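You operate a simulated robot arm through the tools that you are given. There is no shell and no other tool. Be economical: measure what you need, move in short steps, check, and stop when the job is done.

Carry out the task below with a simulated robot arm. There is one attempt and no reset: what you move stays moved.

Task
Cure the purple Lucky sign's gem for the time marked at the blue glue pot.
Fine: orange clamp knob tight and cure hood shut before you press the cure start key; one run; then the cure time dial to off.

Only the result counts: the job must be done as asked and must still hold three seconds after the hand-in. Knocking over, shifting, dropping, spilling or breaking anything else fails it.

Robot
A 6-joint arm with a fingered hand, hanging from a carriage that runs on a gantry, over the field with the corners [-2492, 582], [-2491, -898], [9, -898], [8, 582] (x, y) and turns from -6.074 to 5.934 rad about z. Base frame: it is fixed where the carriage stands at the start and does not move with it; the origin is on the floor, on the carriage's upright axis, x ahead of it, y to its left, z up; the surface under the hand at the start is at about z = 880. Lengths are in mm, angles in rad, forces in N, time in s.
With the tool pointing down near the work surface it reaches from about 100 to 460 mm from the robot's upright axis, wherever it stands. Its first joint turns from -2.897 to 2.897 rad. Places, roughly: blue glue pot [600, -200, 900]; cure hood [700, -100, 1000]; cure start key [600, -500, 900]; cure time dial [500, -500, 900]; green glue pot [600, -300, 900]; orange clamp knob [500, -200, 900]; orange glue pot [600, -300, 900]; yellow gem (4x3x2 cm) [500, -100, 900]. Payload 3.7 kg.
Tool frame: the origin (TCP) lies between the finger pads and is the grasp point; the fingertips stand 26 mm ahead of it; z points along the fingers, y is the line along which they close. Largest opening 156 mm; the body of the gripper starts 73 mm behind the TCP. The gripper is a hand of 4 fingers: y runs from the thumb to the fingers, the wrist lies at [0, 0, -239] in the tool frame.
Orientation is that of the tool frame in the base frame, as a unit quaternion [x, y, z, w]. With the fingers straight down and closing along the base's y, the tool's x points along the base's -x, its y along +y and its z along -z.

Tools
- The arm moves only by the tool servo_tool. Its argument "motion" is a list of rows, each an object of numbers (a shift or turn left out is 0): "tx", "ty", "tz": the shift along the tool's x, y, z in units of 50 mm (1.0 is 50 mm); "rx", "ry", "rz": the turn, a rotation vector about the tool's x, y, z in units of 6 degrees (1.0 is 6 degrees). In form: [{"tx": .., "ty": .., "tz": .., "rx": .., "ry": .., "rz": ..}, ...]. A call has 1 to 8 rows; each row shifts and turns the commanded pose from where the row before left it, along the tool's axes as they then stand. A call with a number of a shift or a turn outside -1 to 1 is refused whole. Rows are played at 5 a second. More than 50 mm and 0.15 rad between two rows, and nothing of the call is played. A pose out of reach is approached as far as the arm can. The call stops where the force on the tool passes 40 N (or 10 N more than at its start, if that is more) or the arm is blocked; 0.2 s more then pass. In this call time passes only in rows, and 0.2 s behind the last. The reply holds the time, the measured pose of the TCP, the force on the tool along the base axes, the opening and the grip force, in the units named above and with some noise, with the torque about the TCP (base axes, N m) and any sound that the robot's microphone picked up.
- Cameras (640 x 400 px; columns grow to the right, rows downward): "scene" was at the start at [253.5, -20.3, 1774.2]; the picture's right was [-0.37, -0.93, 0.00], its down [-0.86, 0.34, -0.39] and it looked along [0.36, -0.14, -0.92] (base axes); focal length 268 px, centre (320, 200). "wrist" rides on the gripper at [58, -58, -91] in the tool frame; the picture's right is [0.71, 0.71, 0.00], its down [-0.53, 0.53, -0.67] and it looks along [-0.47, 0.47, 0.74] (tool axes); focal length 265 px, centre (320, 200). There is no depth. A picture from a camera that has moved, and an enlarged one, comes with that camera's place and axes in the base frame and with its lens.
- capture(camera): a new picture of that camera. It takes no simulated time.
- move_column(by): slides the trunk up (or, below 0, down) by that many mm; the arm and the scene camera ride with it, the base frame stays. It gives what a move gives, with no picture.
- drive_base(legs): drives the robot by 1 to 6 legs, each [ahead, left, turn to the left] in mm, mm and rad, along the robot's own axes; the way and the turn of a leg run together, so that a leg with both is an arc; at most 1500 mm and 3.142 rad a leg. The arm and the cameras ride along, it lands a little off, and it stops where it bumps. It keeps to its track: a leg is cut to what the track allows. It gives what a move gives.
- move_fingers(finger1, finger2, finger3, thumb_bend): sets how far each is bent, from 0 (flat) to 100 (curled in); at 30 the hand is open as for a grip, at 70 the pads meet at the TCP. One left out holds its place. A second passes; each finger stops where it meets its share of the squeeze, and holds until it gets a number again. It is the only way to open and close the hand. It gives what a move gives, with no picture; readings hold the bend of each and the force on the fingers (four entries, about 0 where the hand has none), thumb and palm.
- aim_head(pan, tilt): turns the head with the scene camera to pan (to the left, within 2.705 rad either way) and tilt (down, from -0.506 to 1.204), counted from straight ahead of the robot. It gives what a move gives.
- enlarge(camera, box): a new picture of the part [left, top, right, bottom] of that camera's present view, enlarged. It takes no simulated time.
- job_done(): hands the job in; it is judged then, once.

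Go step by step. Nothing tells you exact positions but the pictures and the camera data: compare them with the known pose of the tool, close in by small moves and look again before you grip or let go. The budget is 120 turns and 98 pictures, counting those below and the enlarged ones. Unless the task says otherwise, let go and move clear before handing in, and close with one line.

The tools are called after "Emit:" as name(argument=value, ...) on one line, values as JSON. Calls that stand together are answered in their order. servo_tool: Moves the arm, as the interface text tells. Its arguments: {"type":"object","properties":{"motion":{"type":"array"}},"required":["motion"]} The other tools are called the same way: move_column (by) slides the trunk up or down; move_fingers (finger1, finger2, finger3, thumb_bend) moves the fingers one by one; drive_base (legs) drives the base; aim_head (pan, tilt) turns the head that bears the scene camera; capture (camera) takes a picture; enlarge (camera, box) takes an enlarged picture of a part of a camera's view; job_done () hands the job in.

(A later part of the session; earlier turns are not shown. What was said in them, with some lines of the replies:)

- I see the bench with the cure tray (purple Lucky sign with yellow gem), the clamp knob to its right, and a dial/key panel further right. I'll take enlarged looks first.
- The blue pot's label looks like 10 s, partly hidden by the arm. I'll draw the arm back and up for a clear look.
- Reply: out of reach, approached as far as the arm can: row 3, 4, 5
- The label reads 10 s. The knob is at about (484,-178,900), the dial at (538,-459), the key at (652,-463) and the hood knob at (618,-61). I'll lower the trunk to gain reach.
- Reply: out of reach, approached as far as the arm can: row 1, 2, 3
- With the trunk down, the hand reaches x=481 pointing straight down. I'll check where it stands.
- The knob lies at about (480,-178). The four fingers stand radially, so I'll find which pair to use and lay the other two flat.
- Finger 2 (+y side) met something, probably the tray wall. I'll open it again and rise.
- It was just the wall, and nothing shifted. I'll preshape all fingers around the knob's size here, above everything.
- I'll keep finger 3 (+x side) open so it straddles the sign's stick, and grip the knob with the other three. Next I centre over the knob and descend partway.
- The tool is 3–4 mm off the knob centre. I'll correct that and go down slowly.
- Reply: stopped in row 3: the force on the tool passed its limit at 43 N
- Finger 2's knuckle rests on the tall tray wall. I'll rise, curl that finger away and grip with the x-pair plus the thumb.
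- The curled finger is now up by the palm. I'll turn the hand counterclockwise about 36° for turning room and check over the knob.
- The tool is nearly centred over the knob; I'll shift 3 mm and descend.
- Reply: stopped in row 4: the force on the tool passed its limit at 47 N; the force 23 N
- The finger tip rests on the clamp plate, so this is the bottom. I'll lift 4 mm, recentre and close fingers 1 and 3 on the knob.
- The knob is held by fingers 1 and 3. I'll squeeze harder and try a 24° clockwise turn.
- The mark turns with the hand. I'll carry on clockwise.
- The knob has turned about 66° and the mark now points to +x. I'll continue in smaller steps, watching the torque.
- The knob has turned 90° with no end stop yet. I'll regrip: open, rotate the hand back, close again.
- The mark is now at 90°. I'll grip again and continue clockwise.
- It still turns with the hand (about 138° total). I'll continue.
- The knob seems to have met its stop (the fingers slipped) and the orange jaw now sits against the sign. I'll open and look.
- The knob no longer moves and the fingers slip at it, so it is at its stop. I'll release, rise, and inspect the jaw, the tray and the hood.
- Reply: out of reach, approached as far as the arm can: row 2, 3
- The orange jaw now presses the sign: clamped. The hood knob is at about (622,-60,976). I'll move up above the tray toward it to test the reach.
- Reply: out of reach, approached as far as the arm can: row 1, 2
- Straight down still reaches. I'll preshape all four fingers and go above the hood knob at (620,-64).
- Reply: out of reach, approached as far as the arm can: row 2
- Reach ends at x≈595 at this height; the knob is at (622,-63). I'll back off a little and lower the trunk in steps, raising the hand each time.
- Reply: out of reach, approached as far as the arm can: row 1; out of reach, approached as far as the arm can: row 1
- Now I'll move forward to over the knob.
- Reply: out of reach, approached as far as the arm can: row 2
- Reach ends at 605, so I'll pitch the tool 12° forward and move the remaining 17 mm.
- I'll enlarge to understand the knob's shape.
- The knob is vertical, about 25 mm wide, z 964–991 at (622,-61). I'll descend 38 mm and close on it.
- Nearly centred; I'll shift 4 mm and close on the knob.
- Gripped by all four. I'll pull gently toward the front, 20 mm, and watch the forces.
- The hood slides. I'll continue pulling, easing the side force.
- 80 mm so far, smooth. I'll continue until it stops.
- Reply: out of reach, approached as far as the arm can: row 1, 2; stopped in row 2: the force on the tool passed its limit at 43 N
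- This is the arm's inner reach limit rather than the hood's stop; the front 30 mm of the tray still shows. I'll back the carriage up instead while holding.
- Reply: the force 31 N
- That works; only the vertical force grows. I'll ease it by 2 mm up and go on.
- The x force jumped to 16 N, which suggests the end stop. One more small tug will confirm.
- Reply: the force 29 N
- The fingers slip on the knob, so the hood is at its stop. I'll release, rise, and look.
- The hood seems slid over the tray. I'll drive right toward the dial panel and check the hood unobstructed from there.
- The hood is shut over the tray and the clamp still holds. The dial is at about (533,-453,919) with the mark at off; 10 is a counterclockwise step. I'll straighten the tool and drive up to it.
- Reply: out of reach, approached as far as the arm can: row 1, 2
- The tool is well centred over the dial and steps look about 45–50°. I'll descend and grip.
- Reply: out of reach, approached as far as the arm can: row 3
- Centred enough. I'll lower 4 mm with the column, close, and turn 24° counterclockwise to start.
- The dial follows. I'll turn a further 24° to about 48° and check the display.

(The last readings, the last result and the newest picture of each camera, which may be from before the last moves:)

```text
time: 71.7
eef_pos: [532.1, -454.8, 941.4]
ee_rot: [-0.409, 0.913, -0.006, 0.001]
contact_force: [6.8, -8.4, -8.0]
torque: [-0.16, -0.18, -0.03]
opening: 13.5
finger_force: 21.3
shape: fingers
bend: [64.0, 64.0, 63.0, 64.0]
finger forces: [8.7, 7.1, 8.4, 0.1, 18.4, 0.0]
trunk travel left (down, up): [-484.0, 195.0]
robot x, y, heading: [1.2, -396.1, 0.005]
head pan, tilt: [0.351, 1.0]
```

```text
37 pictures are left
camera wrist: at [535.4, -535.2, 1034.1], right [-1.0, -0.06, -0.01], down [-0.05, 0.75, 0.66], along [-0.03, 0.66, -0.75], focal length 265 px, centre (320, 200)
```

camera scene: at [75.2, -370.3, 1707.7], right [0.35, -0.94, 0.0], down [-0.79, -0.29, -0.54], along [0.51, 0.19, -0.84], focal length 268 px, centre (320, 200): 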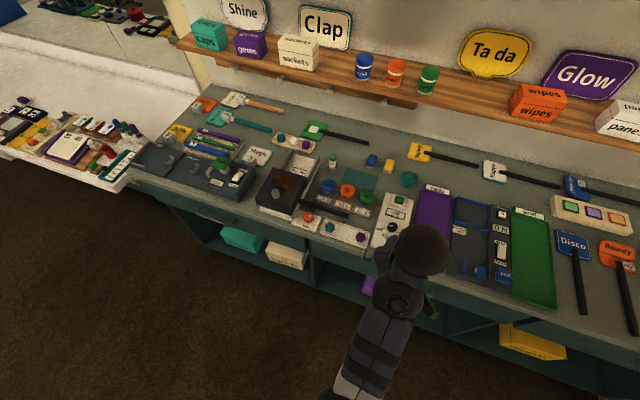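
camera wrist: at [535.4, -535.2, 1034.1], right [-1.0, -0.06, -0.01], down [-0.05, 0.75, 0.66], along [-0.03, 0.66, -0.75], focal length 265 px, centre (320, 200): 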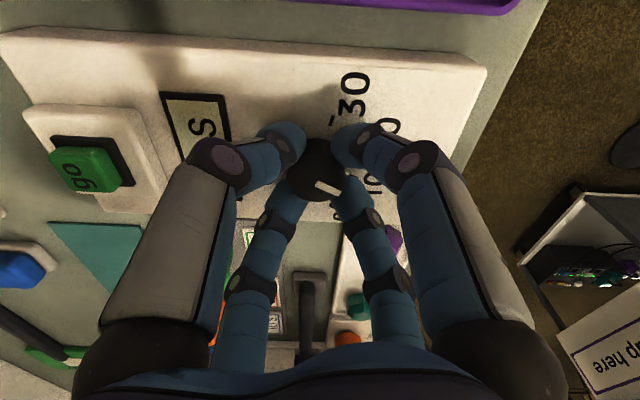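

The display now ends in "s". I'll release and check its value.

Emit:
move_fingers(finger1=50, finger2=50, finger3=50, thumb_bend=50)

Emit:
servo_tool(motion=[{"tz": -0.5}, {"tz": -0.5}])

Emit:
capture(camera="wrist")

Emit:
enlarge(camera="wrist", box=[140, 20, 440, 200])

```text
time: 72.7
eef_pos: [532.6, -451.9, 943.3]
ee_rot: [-0.408, 0.913, -0.006, 0.003]
contact_force: [0.1, -0.1, 20.0]
torque: [0.41, 0.54, 0.01]
opening: 50.8
finger_force: 10.0
shape: fingers
bend: [50.0, 51.0, 50.0, 50.0]
finger forces: [2.6, 15.3, 1.6, 0.0, 0.0, 0.1]
trunk travel left (down, up): [-484.0, 195.0]
robot x, y, heading: [-0.3, -398.8, 0.006]
head pan, tilt: [0.351, 1.0]
```

```text
time: 73.3
eef_pos: [529.3, -452.1, 990.2]
ee_rot: [-0.407, 0.913, -0.005, 0.0]
contact_force: [-1.1, 0.2, 0.1]
torque: [-0.02, 0.02, -0.03]
opening: 50.6
finger_force: 0.1
shape: fingers
bend: [50.0, 50.0, 50.0, 50.0]
finger forces: [0.1, 0.0, 0.0, 0.0, 0.1, 0.0]
trunk travel left (down, up): [-484.0, 195.0]
robot x, y, heading: [0.7, -394.0, 0.004]
head pan, tilt: [0.351, 1.0]
```

```text
36 pictures are left
camera wrist: at [533.2, -532.6, 1083.2], right [-1.0, -0.05, 0.0], down [-0.04, 0.75, 0.66], along [-0.03, 0.66, -0.75], focal length 265 px, centre (320, 200)
```

wrist: 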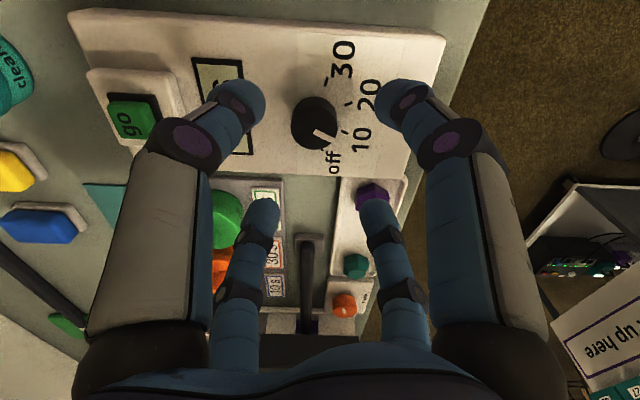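

```text
2.13 times, centred on (290, 110) of wrist
camera zoom: at [533.2, -532.6, 1083.2], right [-1.0, -0.05, 0.0], down [-0.04, 0.75, 0.66], along [-0.03, 0.66, -0.75], focal length 566 px, centre (384, 392)
```

zoom: 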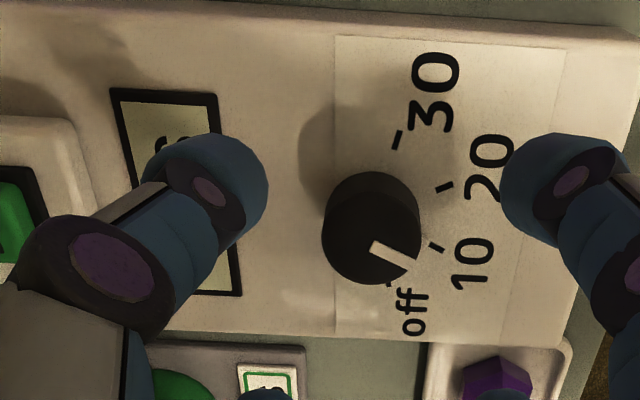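

The pointer is near 10. I'll turn the hand back for a clear view of the display.

Emit:
servo_tool(motion=[{"rz": 1}, {"rz": 1}, {"rz": 1}, {"rz": 1}, {"rz": 1}, {"rz": 1}, {"rz": 1}, {"rz": 1}])

Emit:
enlarge(camera="wrist", box=[200, 60, 420, 240])

```text
time: 75.1
eef_pos: [530.2, -452.7, 991.4]
ee_rot: [-0.001, 1.0, -0.004, 0.002]
contact_force: [-0.3, -1.0, -0.1]
torque: [-0.02, 0.01, 0.0]
opening: 50.7
finger_force: 0.1
shape: fingers
bend: [50.0, 50.0, 50.0, 50.0]
finger forces: [0.0, 0.1, 0.0, 0.0, 0.0, 0.1]
trunk travel left (down, up): [-484.0, 195.0]
robot x, y, heading: [-3.3, -399.0, 0.005]
head pan, tilt: [0.351, 1.0]
```

```text
2.22 times, centred on (310, 150) of wrist
camera zoom: at [472.2, -509.6, 1083.1], right [-0.71, 0.71, -0.01], down [0.52, 0.53, 0.67], along [0.48, 0.47, -0.75], focal length 590 px, centre (342, 311)
```

zoom: 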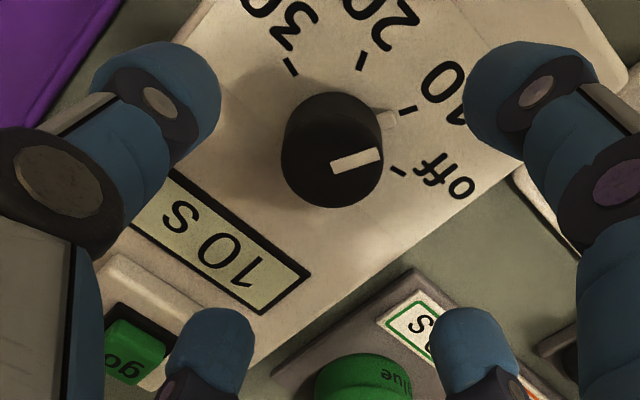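

The display reads 10 s. To press the key at (643,-456) I'll curl all but finger 3, which points straight down ahead of the tool, and lower the trunk for reach.

Emit:
servo_tool(motion=[{"tz": -0.8}])

Emit:
move_fingers(finger1=100, finger2=100, finger3=32, thumb_bend=100)

Emit:
move_column(by=-45)

Emit:
servo_tool(motion=[{"tx": -0.4, "tz": -0.3}])

Emit:
capture(camera="wrist")

```text
time: 75.5
eef_pos: [530.4, -452.4, 1031.1]
ee_rot: [-0.001, 1.0, -0.003, 0.002]
contact_force: [-0.2, 0.4, 0.4]
torque: [-0.03, -0.07, 0.03]
opening: 50.8
finger_force: 0.0
shape: fingers
bend: [50.0, 50.0, 50.0, 50.0]
finger forces: [0.0, 0.0, 0.1, 0.1, 0.0, 0.0]
trunk travel left (down, up): [-484.0, 195.0]
robot x, y, heading: [-1.7, -397.8, 0.006]
head pan, tilt: [0.351, 1.0]
```

```text
time: 76.5
eef_pos: [530.8, -452.1, 1030.8]
ee_rot: [-0.002, 1.0, -0.002, 0.003]
contact_force: [0.7, 0.1, -0.2]
torque: [0.04, 0.01, 0.0]
opening: 0.0
finger_force: 0.1
shape: fingers
bend: [92.0, 97.0, 32.0, 89.0]
finger forces: [0.0, 0.0, 0.0, 0.0, 0.0, 0.0]
trunk travel left (down, up): [-484.0, 195.0]
robot x, y, heading: [-2.5, -398.5, 0.006]
head pan, tilt: [0.351, 1.0]
```

```text
time: 77.4
eef_pos: [530.4, -453.0, 985.2]
ee_rot: [-0.002, 1.0, -0.003, 0.003]
contact_force: [-0.7, -0.3, 0.2]
torque: [-0.01, 0.03, 0.02]
opening: 0.0
finger_force: 0.1
shape: fingers
bend: [92.0, 97.0, 32.0, 89.0]
finger forces: [0.1, 0.0, 0.0, 0.1, 0.0, 0.0]
trunk travel left (down, up): [-439.0, 240.0]
robot x, y, heading: [-0.7, -399.4, 0.007]
head pan, tilt: [0.351, 1.0]
```

```text
time: 77.8
eef_pos: [550.1, -451.5, 1000.8]
ee_rot: [-0.001, 1.0, -0.003, 0.002]
contact_force: [-0.2, -0.2, 0.2]
torque: [-0.01, 0.03, 0.01]
opening: 0.0
finger_force: 0.1
shape: fingers
bend: [92.0, 97.0, 32.0, 89.0]
finger forces: [0.0, 0.0, 0.0, 0.0, 0.0, 0.0]
trunk travel left (down, up): [-439.0, 240.0]
robot x, y, heading: [-3.9, -399.5, 0.006]
head pan, tilt: [0.351, 1.0]
```

```text
33 pictures are left
camera wrist: at [492.3, -509.6, 1092.5], right [-0.71, 0.71, -0.01], down [0.52, 0.53, 0.67], along [0.47, 0.47, -0.75], focal length 265 px, centre (320, 200)
```

wrist: 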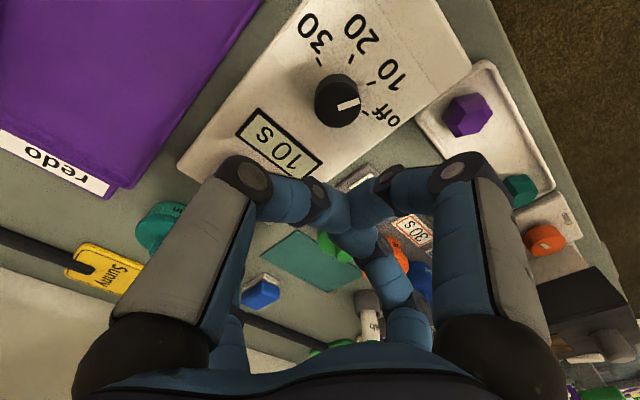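

The thumb hides finger 3 and the key from this camera. I'll aim the head at the key.

Emit:
aim_head(pan=-0.22, tilt=1.0)

Emit:
capture(camera="scene")

```text
time: 78.8
eef_pos: [551.7, -452.4, 1000.2]
ee_rot: [-0.002, 1.0, -0.003, 0.003]
contact_force: [-0.1, -1.0, 0.0]
torque: [0.0, -0.03, 0.03]
opening: 0.0
finger_force: 0.0
shape: fingers
bend: [92.0, 97.0, 32.0, 89.0]
finger forces: [0.1, 0.0, 0.1, 0.0, 0.0, 0.0]
trunk travel left (down, up): [-439.0, 240.0]
robot x, y, heading: [-2.5, -396.4, 0.006]
head pan, tilt: [-0.22, 1.0]
```

```text
32 pictures are left
camera scene: at [267.6, -408.3, 1598.8], right [-0.21, -0.98, 0.0], down [-0.82, 0.18, -0.54], along [0.53, -0.11, -0.84], focal length 268 px, centre (320, 200)
```

scene: 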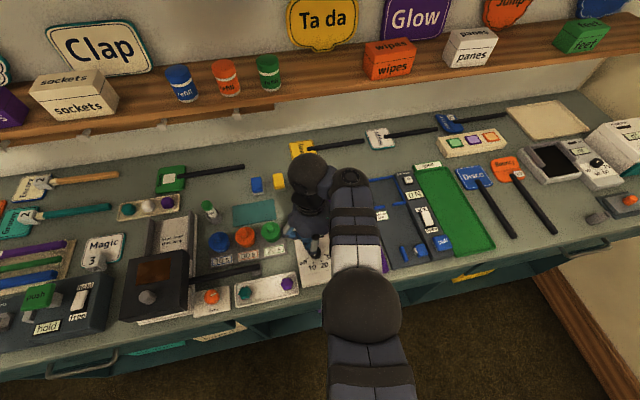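

Occluded there too. I'll open finger 1 and the thumb to 28 so the wrist camera sees finger 3 and the key (everything below them is lower than the key).

Emit:
move_fingers(finger1=28, thumb_bend=28)

Emit:
capture(camera="wrist")

```text
time: 79.8
eef_pos: [550.8, -452.0, 1000.6]
ee_rot: [-0.002, 1.0, -0.003, 0.002]
contact_force: [0.7, -0.3, -1.0]
torque: [0.01, -0.02, 0.01]
opening: 109.7
finger_force: 0.1
shape: fingers
bend: [28.0, 100.0, 32.0, 28.0]
finger forces: [0.0, 0.0, 0.1, 0.1, 0.0, 0.0]
trunk travel left (down, up): [-439.0, 240.0]
robot x, y, heading: [0.4, -394.9, 0.002]
head pan, tilt: [-0.22, 1.0]
```

```text
31 pictures are left
camera wrist: at [492.5, -509.4, 1092.7], right [-0.71, 0.71, -0.01], down [0.52, 0.53, 0.67], along [0.48, 0.47, -0.75], focal length 265 px, centre (320, 200)
```

wrist: 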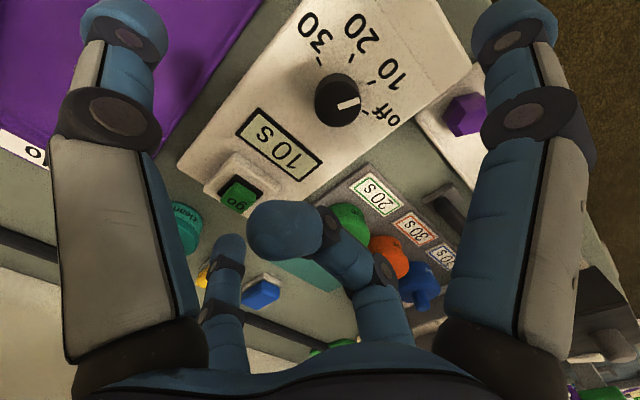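

Finger 3's tip is at about (639,-452,976) and the key at (641,-458,~930). I'll shift and descend close to it.

Emit:
servo_tool(motion=[{"ty": -0.12, "tx": -0.04}, {"tz": 0.4}, {"tz": 0.2}])

Emit:
capture(camera="wrist")

```text
time: 80.6
eef_pos: [552.0, -457.8, 970.2]
ee_rot: [-0.002, 1.0, -0.004, 0.003]
contact_force: [0.2, -0.6, -0.6]
torque: [0.0, 0.03, 0.0]
opening: 110.1
finger_force: 0.1
shape: fingers
bend: [28.0, 100.0, 32.0, 28.0]
finger forces: [0.0, 0.1, 0.0, 0.1, 0.1, 0.0]
trunk travel left (down, up): [-439.0, 240.0]
robot x, y, heading: [4.9, -394.0, 0.006]
head pan, tilt: [-0.22, 1.0]
```

```text
30 pictures are left
camera wrist: at [494.0, -515.2, 1062.4], right [-0.71, 0.7, -0.01], down [0.52, 0.53, 0.67], along [0.47, 0.47, -0.75], focal length 265 px, centre (320, 200)
```

wrist: 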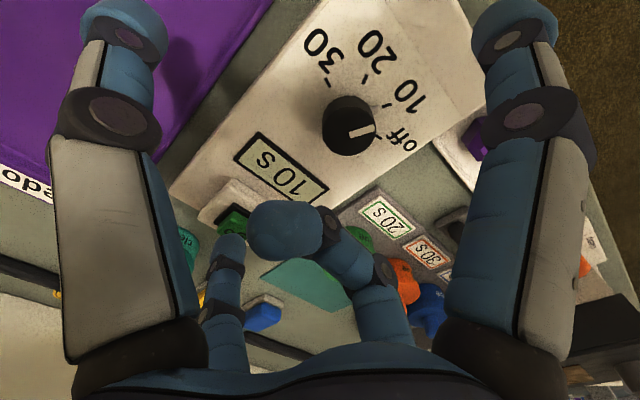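

Tip is aligned over the key. I'll press down in small steps.

Emit:
servo_tool(motion=[{"tz": 0.15}, {"tz": 0.08}, {"tz": 0.06}, {"tz": 0.06}])

Emit:
enlarge(camera="wrist", box=[180, 80, 420, 280])

```text
time: 81.6
eef_pos: [553.3, -457.6, 953.5]
ee_rot: [-0.002, 1.0, -0.004, 0.003]
contact_force: [-0.7, 0.2, 2.3]
torque: [-0.01, -0.23, 0.01]
opening: 109.7
finger_force: 1.3
shape: fingers
bend: [28.0, 100.0, 32.0, 28.0]
finger forces: [0.1, 0.0, 3.0, 0.1, 0.0, 0.1]
trunk travel left (down, up): [-439.0, 240.0]
robot x, y, heading: [0.1, -397.0, 0.001]
head pan, tilt: [-0.22, 1.0]
heard: click
```

```text
2.00 times, centred on (300, 180) of wrist
camera zoom: at [494.3, -515.7, 1045.4], right [-0.71, 0.71, -0.01], down [0.52, 0.53, 0.67], along [0.48, 0.47, -0.74], focal length 531 px, centre (360, 240)
```

zoom: 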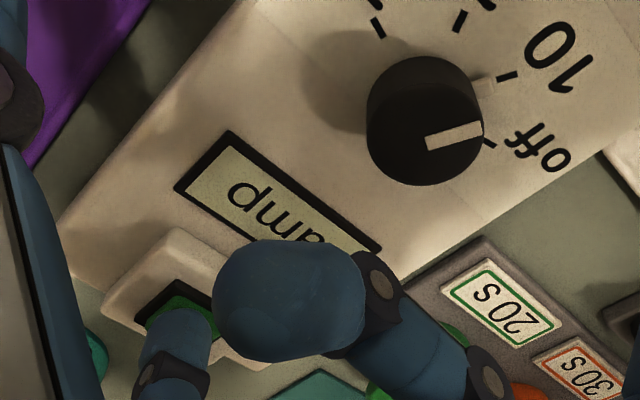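

A click was heard and the display shows "…amp". I'll lift and read it in full.

Emit:
servo_tool(motion=[{"tz": -0.6}, {"tz": -0.4}])

Emit:
enlarge(camera="wrist", box=[180, 60, 420, 260])

Emit:
enlarge(camera="scene", box=[100, 200, 320, 330])

```text
time: 82.2
eef_pos: [552.9, -457.2, 1003.2]
ee_rot: [-0.002, 1.0, -0.004, 0.002]
contact_force: [0.2, 0.1, -0.1]
torque: [0.02, -0.01, -0.02]
opening: 109.8
finger_force: 0.0
shape: fingers
bend: [28.0, 100.0, 32.0, 28.0]
finger forces: [0.1, 0.0, 0.1, 0.0, 0.0, 0.0]
trunk travel left (down, up): [-439.0, 240.0]
robot x, y, heading: [-4.4, -396.2, 0.01]
head pan, tilt: [-0.22, 1.0]
```

```text
2.00 times, centred on (300, 160) of wrist
camera zoom: at [494.2, -514.0, 1094.8], right [-0.71, 0.7, -0.01], down [0.52, 0.53, 0.67], along [0.47, 0.47, -0.75], focal length 531 px, centre (360, 280)
```

zoom: 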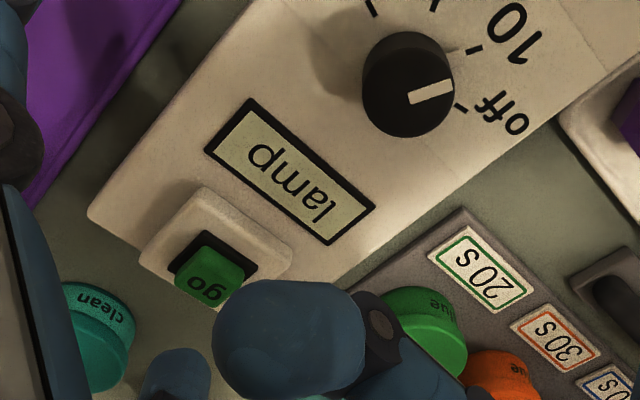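

```text
2.91 times, centred on (210, 265) of scene
camera zoom: at [267.6, -408.4, 1598.7], right [-0.21, -0.98, 0.0], down [-0.82, 0.18, -0.54], along [0.53, -0.11, -0.84], focal length 781 px, centre (640, 11)
```

zoom: 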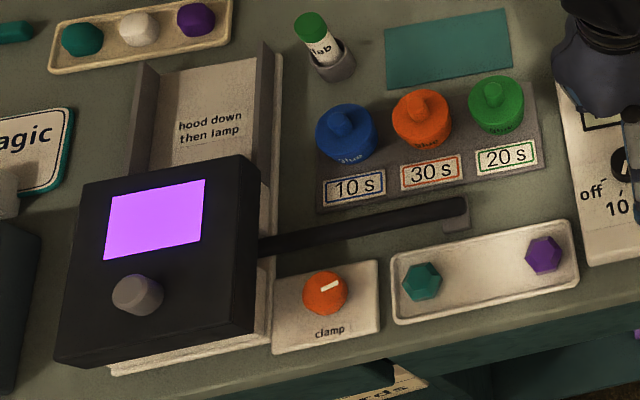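

The lamp is running (violet window). Meanwhile I'll preshape and hover above the dial without touching it until the run is over.

Emit:
move_fingers(finger1=50, finger2=50, finger3=50, thumb_bend=50)

Emit:
servo_tool(motion=[{"tx": 0.38, "ty": 0.1}, {}, {}, {}, {}, {}, {}, {}])

Emit:
servo_tool(motion=[{}, {}, {}, {}, {}, {}, {}, {}])

Emit:
servo_tool(motion=[{}, {}, {}, {}, {}, {}, {}, {}])

Emit:
servo_tool(motion=[{}, {}, {}, {}, {}, {}, {}, {}])

Emit:
enlarge(camera="wrist", box=[200, 60, 420, 240])

```text
time: 83.2
eef_pos: [551.9, -456.3, 1002.2]
ee_rot: [-0.001, 1.0, -0.003, 0.003]
contact_force: [-0.8, 0.3, 0.4]
torque: [-0.03, -0.01, 0.0]
opening: 51.5
finger_force: 0.1
shape: fingers
bend: [50.0, 50.0, 50.0, 50.0]
finger forces: [0.0, 0.0, 0.0, 0.0, 0.0, 0.1]
trunk travel left (down, up): [-439.0, 240.0]
robot x, y, heading: [-0.4, -400.0, 0.006]
head pan, tilt: [-0.22, 1.0]
```

```text
time: 85.0
eef_pos: [533.4, -452.6, 1001.9]
ee_rot: [-0.002, 1.0, -0.004, 0.003]
contact_force: [0.0, 1.1, -0.8]
torque: [-0.03, 0.0, 0.01]
opening: 51.2
finger_force: 0.0
shape: fingers
bend: [50.0, 50.0, 50.0, 50.0]
finger forces: [0.0, 0.0, 0.1, 0.0, 0.1, 0.0]
trunk travel left (down, up): [-439.0, 240.0]
robot x, y, heading: [0.2, -397.5, 0.007]
head pan, tilt: [-0.22, 1.0]
```

```text
time: 86.8
eef_pos: [535.1, -452.2, 1001.5]
ee_rot: [-0.002, 1.0, -0.004, 0.002]
contact_force: [0.4, 0.8, -0.4]
torque: [0.01, 0.01, 0.04]
opening: 51.4
finger_force: 0.1
shape: fingers
bend: [50.0, 50.0, 50.0, 50.0]
finger forces: [0.0, 0.0, 0.1, 0.0, 0.0, 0.0]
trunk travel left (down, up): [-439.0, 240.0]
robot x, y, heading: [-0.9, -395.4, 0.005]
head pan, tilt: [-0.22, 1.0]
```

```text
time: 88.6
eef_pos: [533.7, -453.1, 1002.2]
ee_rot: [-0.001, 1.0, -0.003, 0.002]
contact_force: [0.2, 0.2, -0.3]
torque: [0.02, -0.01, 0.0]
opening: 51.3
finger_force: 0.1
shape: fingers
bend: [50.0, 50.0, 50.0, 50.0]
finger forces: [0.0, 0.0, 0.0, 0.1, 0.0, 0.1]
trunk travel left (down, up): [-439.0, 240.0]
robot x, y, heading: [-0.1, -395.1, 0.003]
head pan, tilt: [-0.22, 1.0]
```

```text
time: 90.4
eef_pos: [533.3, -452.6, 1001.7]
ee_rot: [-0.001, 1.0, -0.004, 0.003]
contact_force: [-0.4, -0.4, 0.5]
torque: [0.0, -0.01, -0.01]
opening: 51.4
finger_force: 0.0
shape: fingers
bend: [50.0, 50.0, 50.0, 50.0]
finger forces: [0.0, 0.0, 0.0, 0.1, 0.0, 0.1]
trunk travel left (down, up): [-439.0, 240.0]
robot x, y, heading: [0.4, -399.0, 0.011]
head pan, tilt: [-0.22, 1.0]
```

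```text
2.22 times, centred on (310, 150) of wrist
camera zoom: at [475.4, -509.6, 1094.4], right [-0.71, 0.71, -0.01], down [0.52, 0.53, 0.67], along [0.48, 0.47, -0.75], focal length 590 px, centre (342, 311)
```

zoom: 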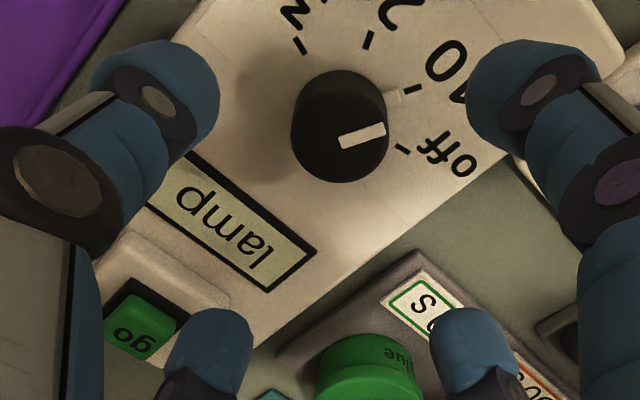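

Still running at 90.4 s. I'll wait a few seconds more and look again.

Emit:
servo_tool(motion=[{}, {}, {}, {}, {}, {}, {}, {}])

Emit:
servo_tool(motion=[{}, {}, {}, {}, {}])

Emit:
enlarge(camera="wrist", box=[200, 60, 420, 240])

Emit:
enlarge(camera="scene", box=[100, 200, 320, 330])

```text
time: 92.2
eef_pos: [533.7, -452.5, 1002.2]
ee_rot: [-0.002, 1.0, -0.004, 0.002]
contact_force: [-0.2, 0.1, -1.0]
torque: [0.04, 0.0, 0.03]
opening: 51.4
finger_force: 0.0
shape: fingers
bend: [50.0, 50.0, 50.0, 50.0]
finger forces: [0.0, 0.1, 0.1, 0.0, 0.1, 0.0]
trunk travel left (down, up): [-439.0, 240.0]
robot x, y, heading: [3.3, -394.0, 0.006]
head pan, tilt: [-0.22, 1.0]
```

```text
time: 93.4
eef_pos: [534.1, -452.5, 1002.3]
ee_rot: [-0.002, 1.0, -0.003, 0.003]
contact_force: [0.4, 0.4, 0.3]
torque: [0.0, -0.01, 0.0]
opening: 51.4
finger_force: 0.1
shape: fingers
bend: [50.0, 50.0, 50.0, 50.0]
finger forces: [0.0, 0.0, 0.0, 0.0, 0.1, 0.0]
trunk travel left (down, up): [-439.0, 240.0]
robot x, y, heading: [-1.3, -395.9, 0.007]
head pan, tilt: [-0.22, 1.0]
```

```text
2.22 times, centred on (310, 150) of wrist
camera zoom: at [475.4, -509.6, 1094.4], right [-0.71, 0.71, -0.01], down [0.52, 0.53, 0.67], along [0.48, 0.47, -0.75], focal length 590 px, centre (342, 311)
```

zoom: 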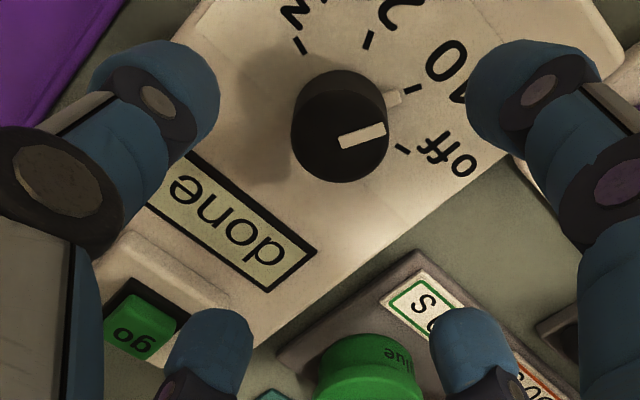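

```text
2.91 times, centred on (210, 265) of scene
camera zoom: at [267.6, -408.4, 1598.8], right [-0.21, -0.98, 0.0], down [-0.82, 0.18, -0.54], along [0.53, -0.11, -0.84], focal length 781 px, centre (640, 11)
```

zoom: 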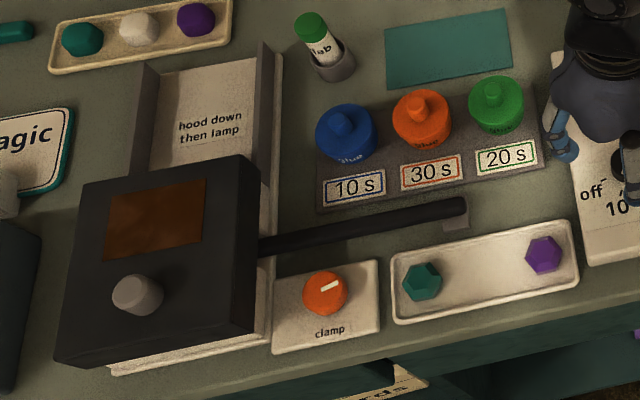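

The display reads "done" and the lamp is out. Now I'll descend on the dial, grip and turn it clockwise to off.

Emit:
servo_tool(motion=[{"tz": 0.6}, {"tz": 0.4}, {"tz": 0.16}])

Emit:
move_fingers(finger1=75, finger2=75, finger3=75, thumb_bend=75)

Emit:
servo_tool(motion=[{"rz": 1}, {"rz": 1}, {"rz": 1}, {"rz": 1}, {"rz": 1}, {"rz": 1}, {"rz": 1}, {"rz": 1}])

Emit:
capture(camera="wrist")

```text
time: 94.2
eef_pos: [533.0, -452.7, 945.6]
ee_rot: [-0.002, 1.0, -0.004, 0.003]
contact_force: [0.0, 0.6, 0.2]
torque: [-0.02, 0.03, -0.02]
opening: 51.2
finger_force: 0.1
shape: fingers
bend: [50.0, 50.0, 50.0, 50.0]
finger forces: [0.0, 0.0, 0.0, 0.0, 0.1, 0.0]
trunk travel left (down, up): [-439.0, 240.0]
robot x, y, heading: [0.6, -395.0, 0.007]
head pan, tilt: [-0.22, 1.0]
```

```text
time: 95.2
eef_pos: [533.9, -454.6, 943.5]
ee_rot: [-0.002, 1.0, -0.005, 0.002]
contact_force: [2.6, -4.2, -5.7]
torque: [-0.12, -0.05, -0.01]
opening: 14.1
finger_force: 21.4
shape: fingers
bend: [64.0, 64.0, 64.0, 64.0]
finger forces: [8.4, 9.0, 9.5, 0.1, 15.4, 0.0]
trunk travel left (down, up): [-439.0, 240.0]
robot x, y, heading: [3.5, -396.2, 0.001]
head pan, tilt: [-0.22, 1.0]
```

```text
time: 97.0
eef_pos: [531.8, -454.6, 944.7]
ee_rot: [0.406, 0.914, -0.003, 0.003]
contact_force: [-0.5, -0.8, 1.0]
torque: [0.0, -0.02, 0.02]
opening: 13.9
finger_force: 22.1
shape: fingers
bend: [64.0, 64.0, 63.0, 65.0]
finger forces: [9.7, 10.5, 10.3, 0.0, 14.1, 0.0]
trunk travel left (down, up): [-439.0, 240.0]
robot x, y, heading: [-2.1, -395.0, 0.004]
head pan, tilt: [-0.22, 1.0]
```

```text
23 pictures are left
camera wrist: at [450.5, -449.3, 1036.3], right [0.05, 1.0, -0.01], down [0.74, -0.03, 0.67], along [0.67, -0.04, -0.74], focal length 265 px, centre (320, 200)
```

wrist: 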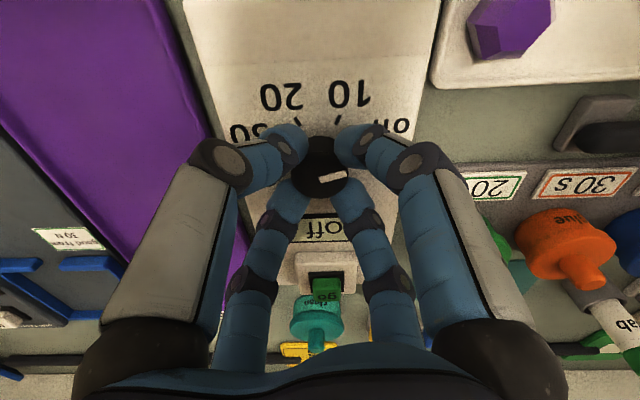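

The display shows "off". I'll release, rise and verify.

Emit:
move_fingers(finger1=49, finger2=49, finger3=49, thumb_bend=49)

Emit:
move_column(by=120)

Emit:
drive_base(legs=[[-250, 0, 0]])

Emit:
capture(camera="scene")

Emit:
capture(camera="wrist")

```text
time: 98.0
eef_pos: [533.8, -453.5, 944.6]
ee_rot: [0.406, 0.914, -0.002, 0.004]
contact_force: [-0.1, -0.3, 0.0]
torque: [-0.03, 0.0, 0.02]
opening: 53.4
finger_force: 0.0
shape: fingers
bend: [49.0, 49.0, 49.0, 49.0]
finger forces: [0.1, 0.1, 0.0, 0.0, 0.0, 0.0]
trunk travel left (down, up): [-439.0, 240.0]
robot x, y, heading: [0.6, -393.3, 0.006]
head pan, tilt: [-0.22, 1.0]
```

```text
time: 99.5
eef_pos: [533.6, -454.8, 1064.0]
ee_rot: [0.405, 0.914, -0.003, 0.002]
contact_force: [0.2, 0.0, 0.3]
torque: [0.02, -0.01, -0.03]
opening: 53.5
finger_force: 0.1
shape: fingers
bend: [49.0, 49.0, 49.0, 49.0]
finger forces: [0.0, 0.0, 0.0, 0.0, 0.1, 0.0]
trunk travel left (down, up): [-559.0, 120.0]
robot x, y, heading: [-2.8, -396.1, 0.003]
head pan, tilt: [-0.22, 1.0]
```

```text
time: 101.3
eef_pos: [284.0, -456.2, 1064.3]
ee_rot: [0.407, 0.914, -0.002, 0.004]
contact_force: [0.5, 0.1, 0.9]
torque: [0.01, 0.03, 0.05]
opening: 53.2
finger_force: 0.2
shape: fingers
bend: [49.0, 49.0, 49.0, 49.0]
finger forces: [0.1, 0.0, 0.0, 0.0, 0.0, 0.0]
trunk travel left (down, up): [-559.0, 120.0]
robot x, y, heading: [-250.2, -394.4, -0.0]
head pan, tilt: [-0.22, 1.0]
```

```text
22 pictures are left
camera scene: at [18.7, -410.2, 1718.8], right [-0.22, -0.98, 0.0], down [-0.82, 0.18, -0.54], along [0.53, -0.12, -0.84], focal length 268 px, centre (320, 200)
```

scene: 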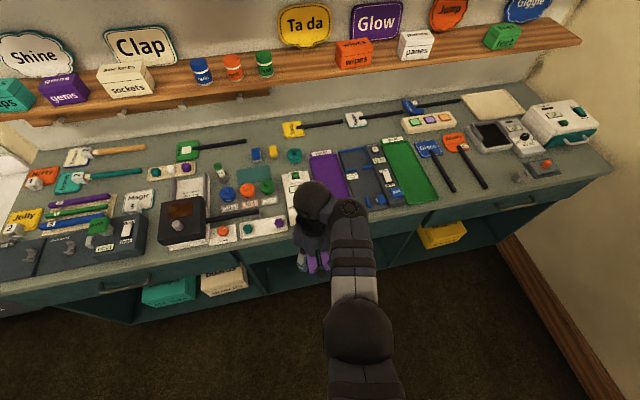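

```text
21 pictures are left
camera wrist: at [201.6, -451.7, 1156.4], right [0.05, 1.0, -0.01], down [0.74, -0.03, 0.67], along [0.67, -0.04, -0.74], focal length 265 px, centre (320, 200)
```

wrist: 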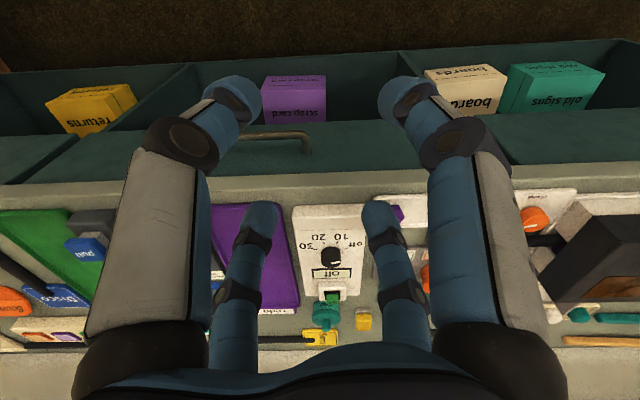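

The display reads off, the hood is shut, the clamp is tight, nothing else has moved and the hand is clear. I'm handing in.

Emit:
job_done()

```text
The job is handed in.
```

The purple Lucky sign's gem was cured once for 10 s, the time marked at the blue glue pot. The clamp knob was tight and the hood shut before I pressed start. The panel showed "done", and the dial is back at off.
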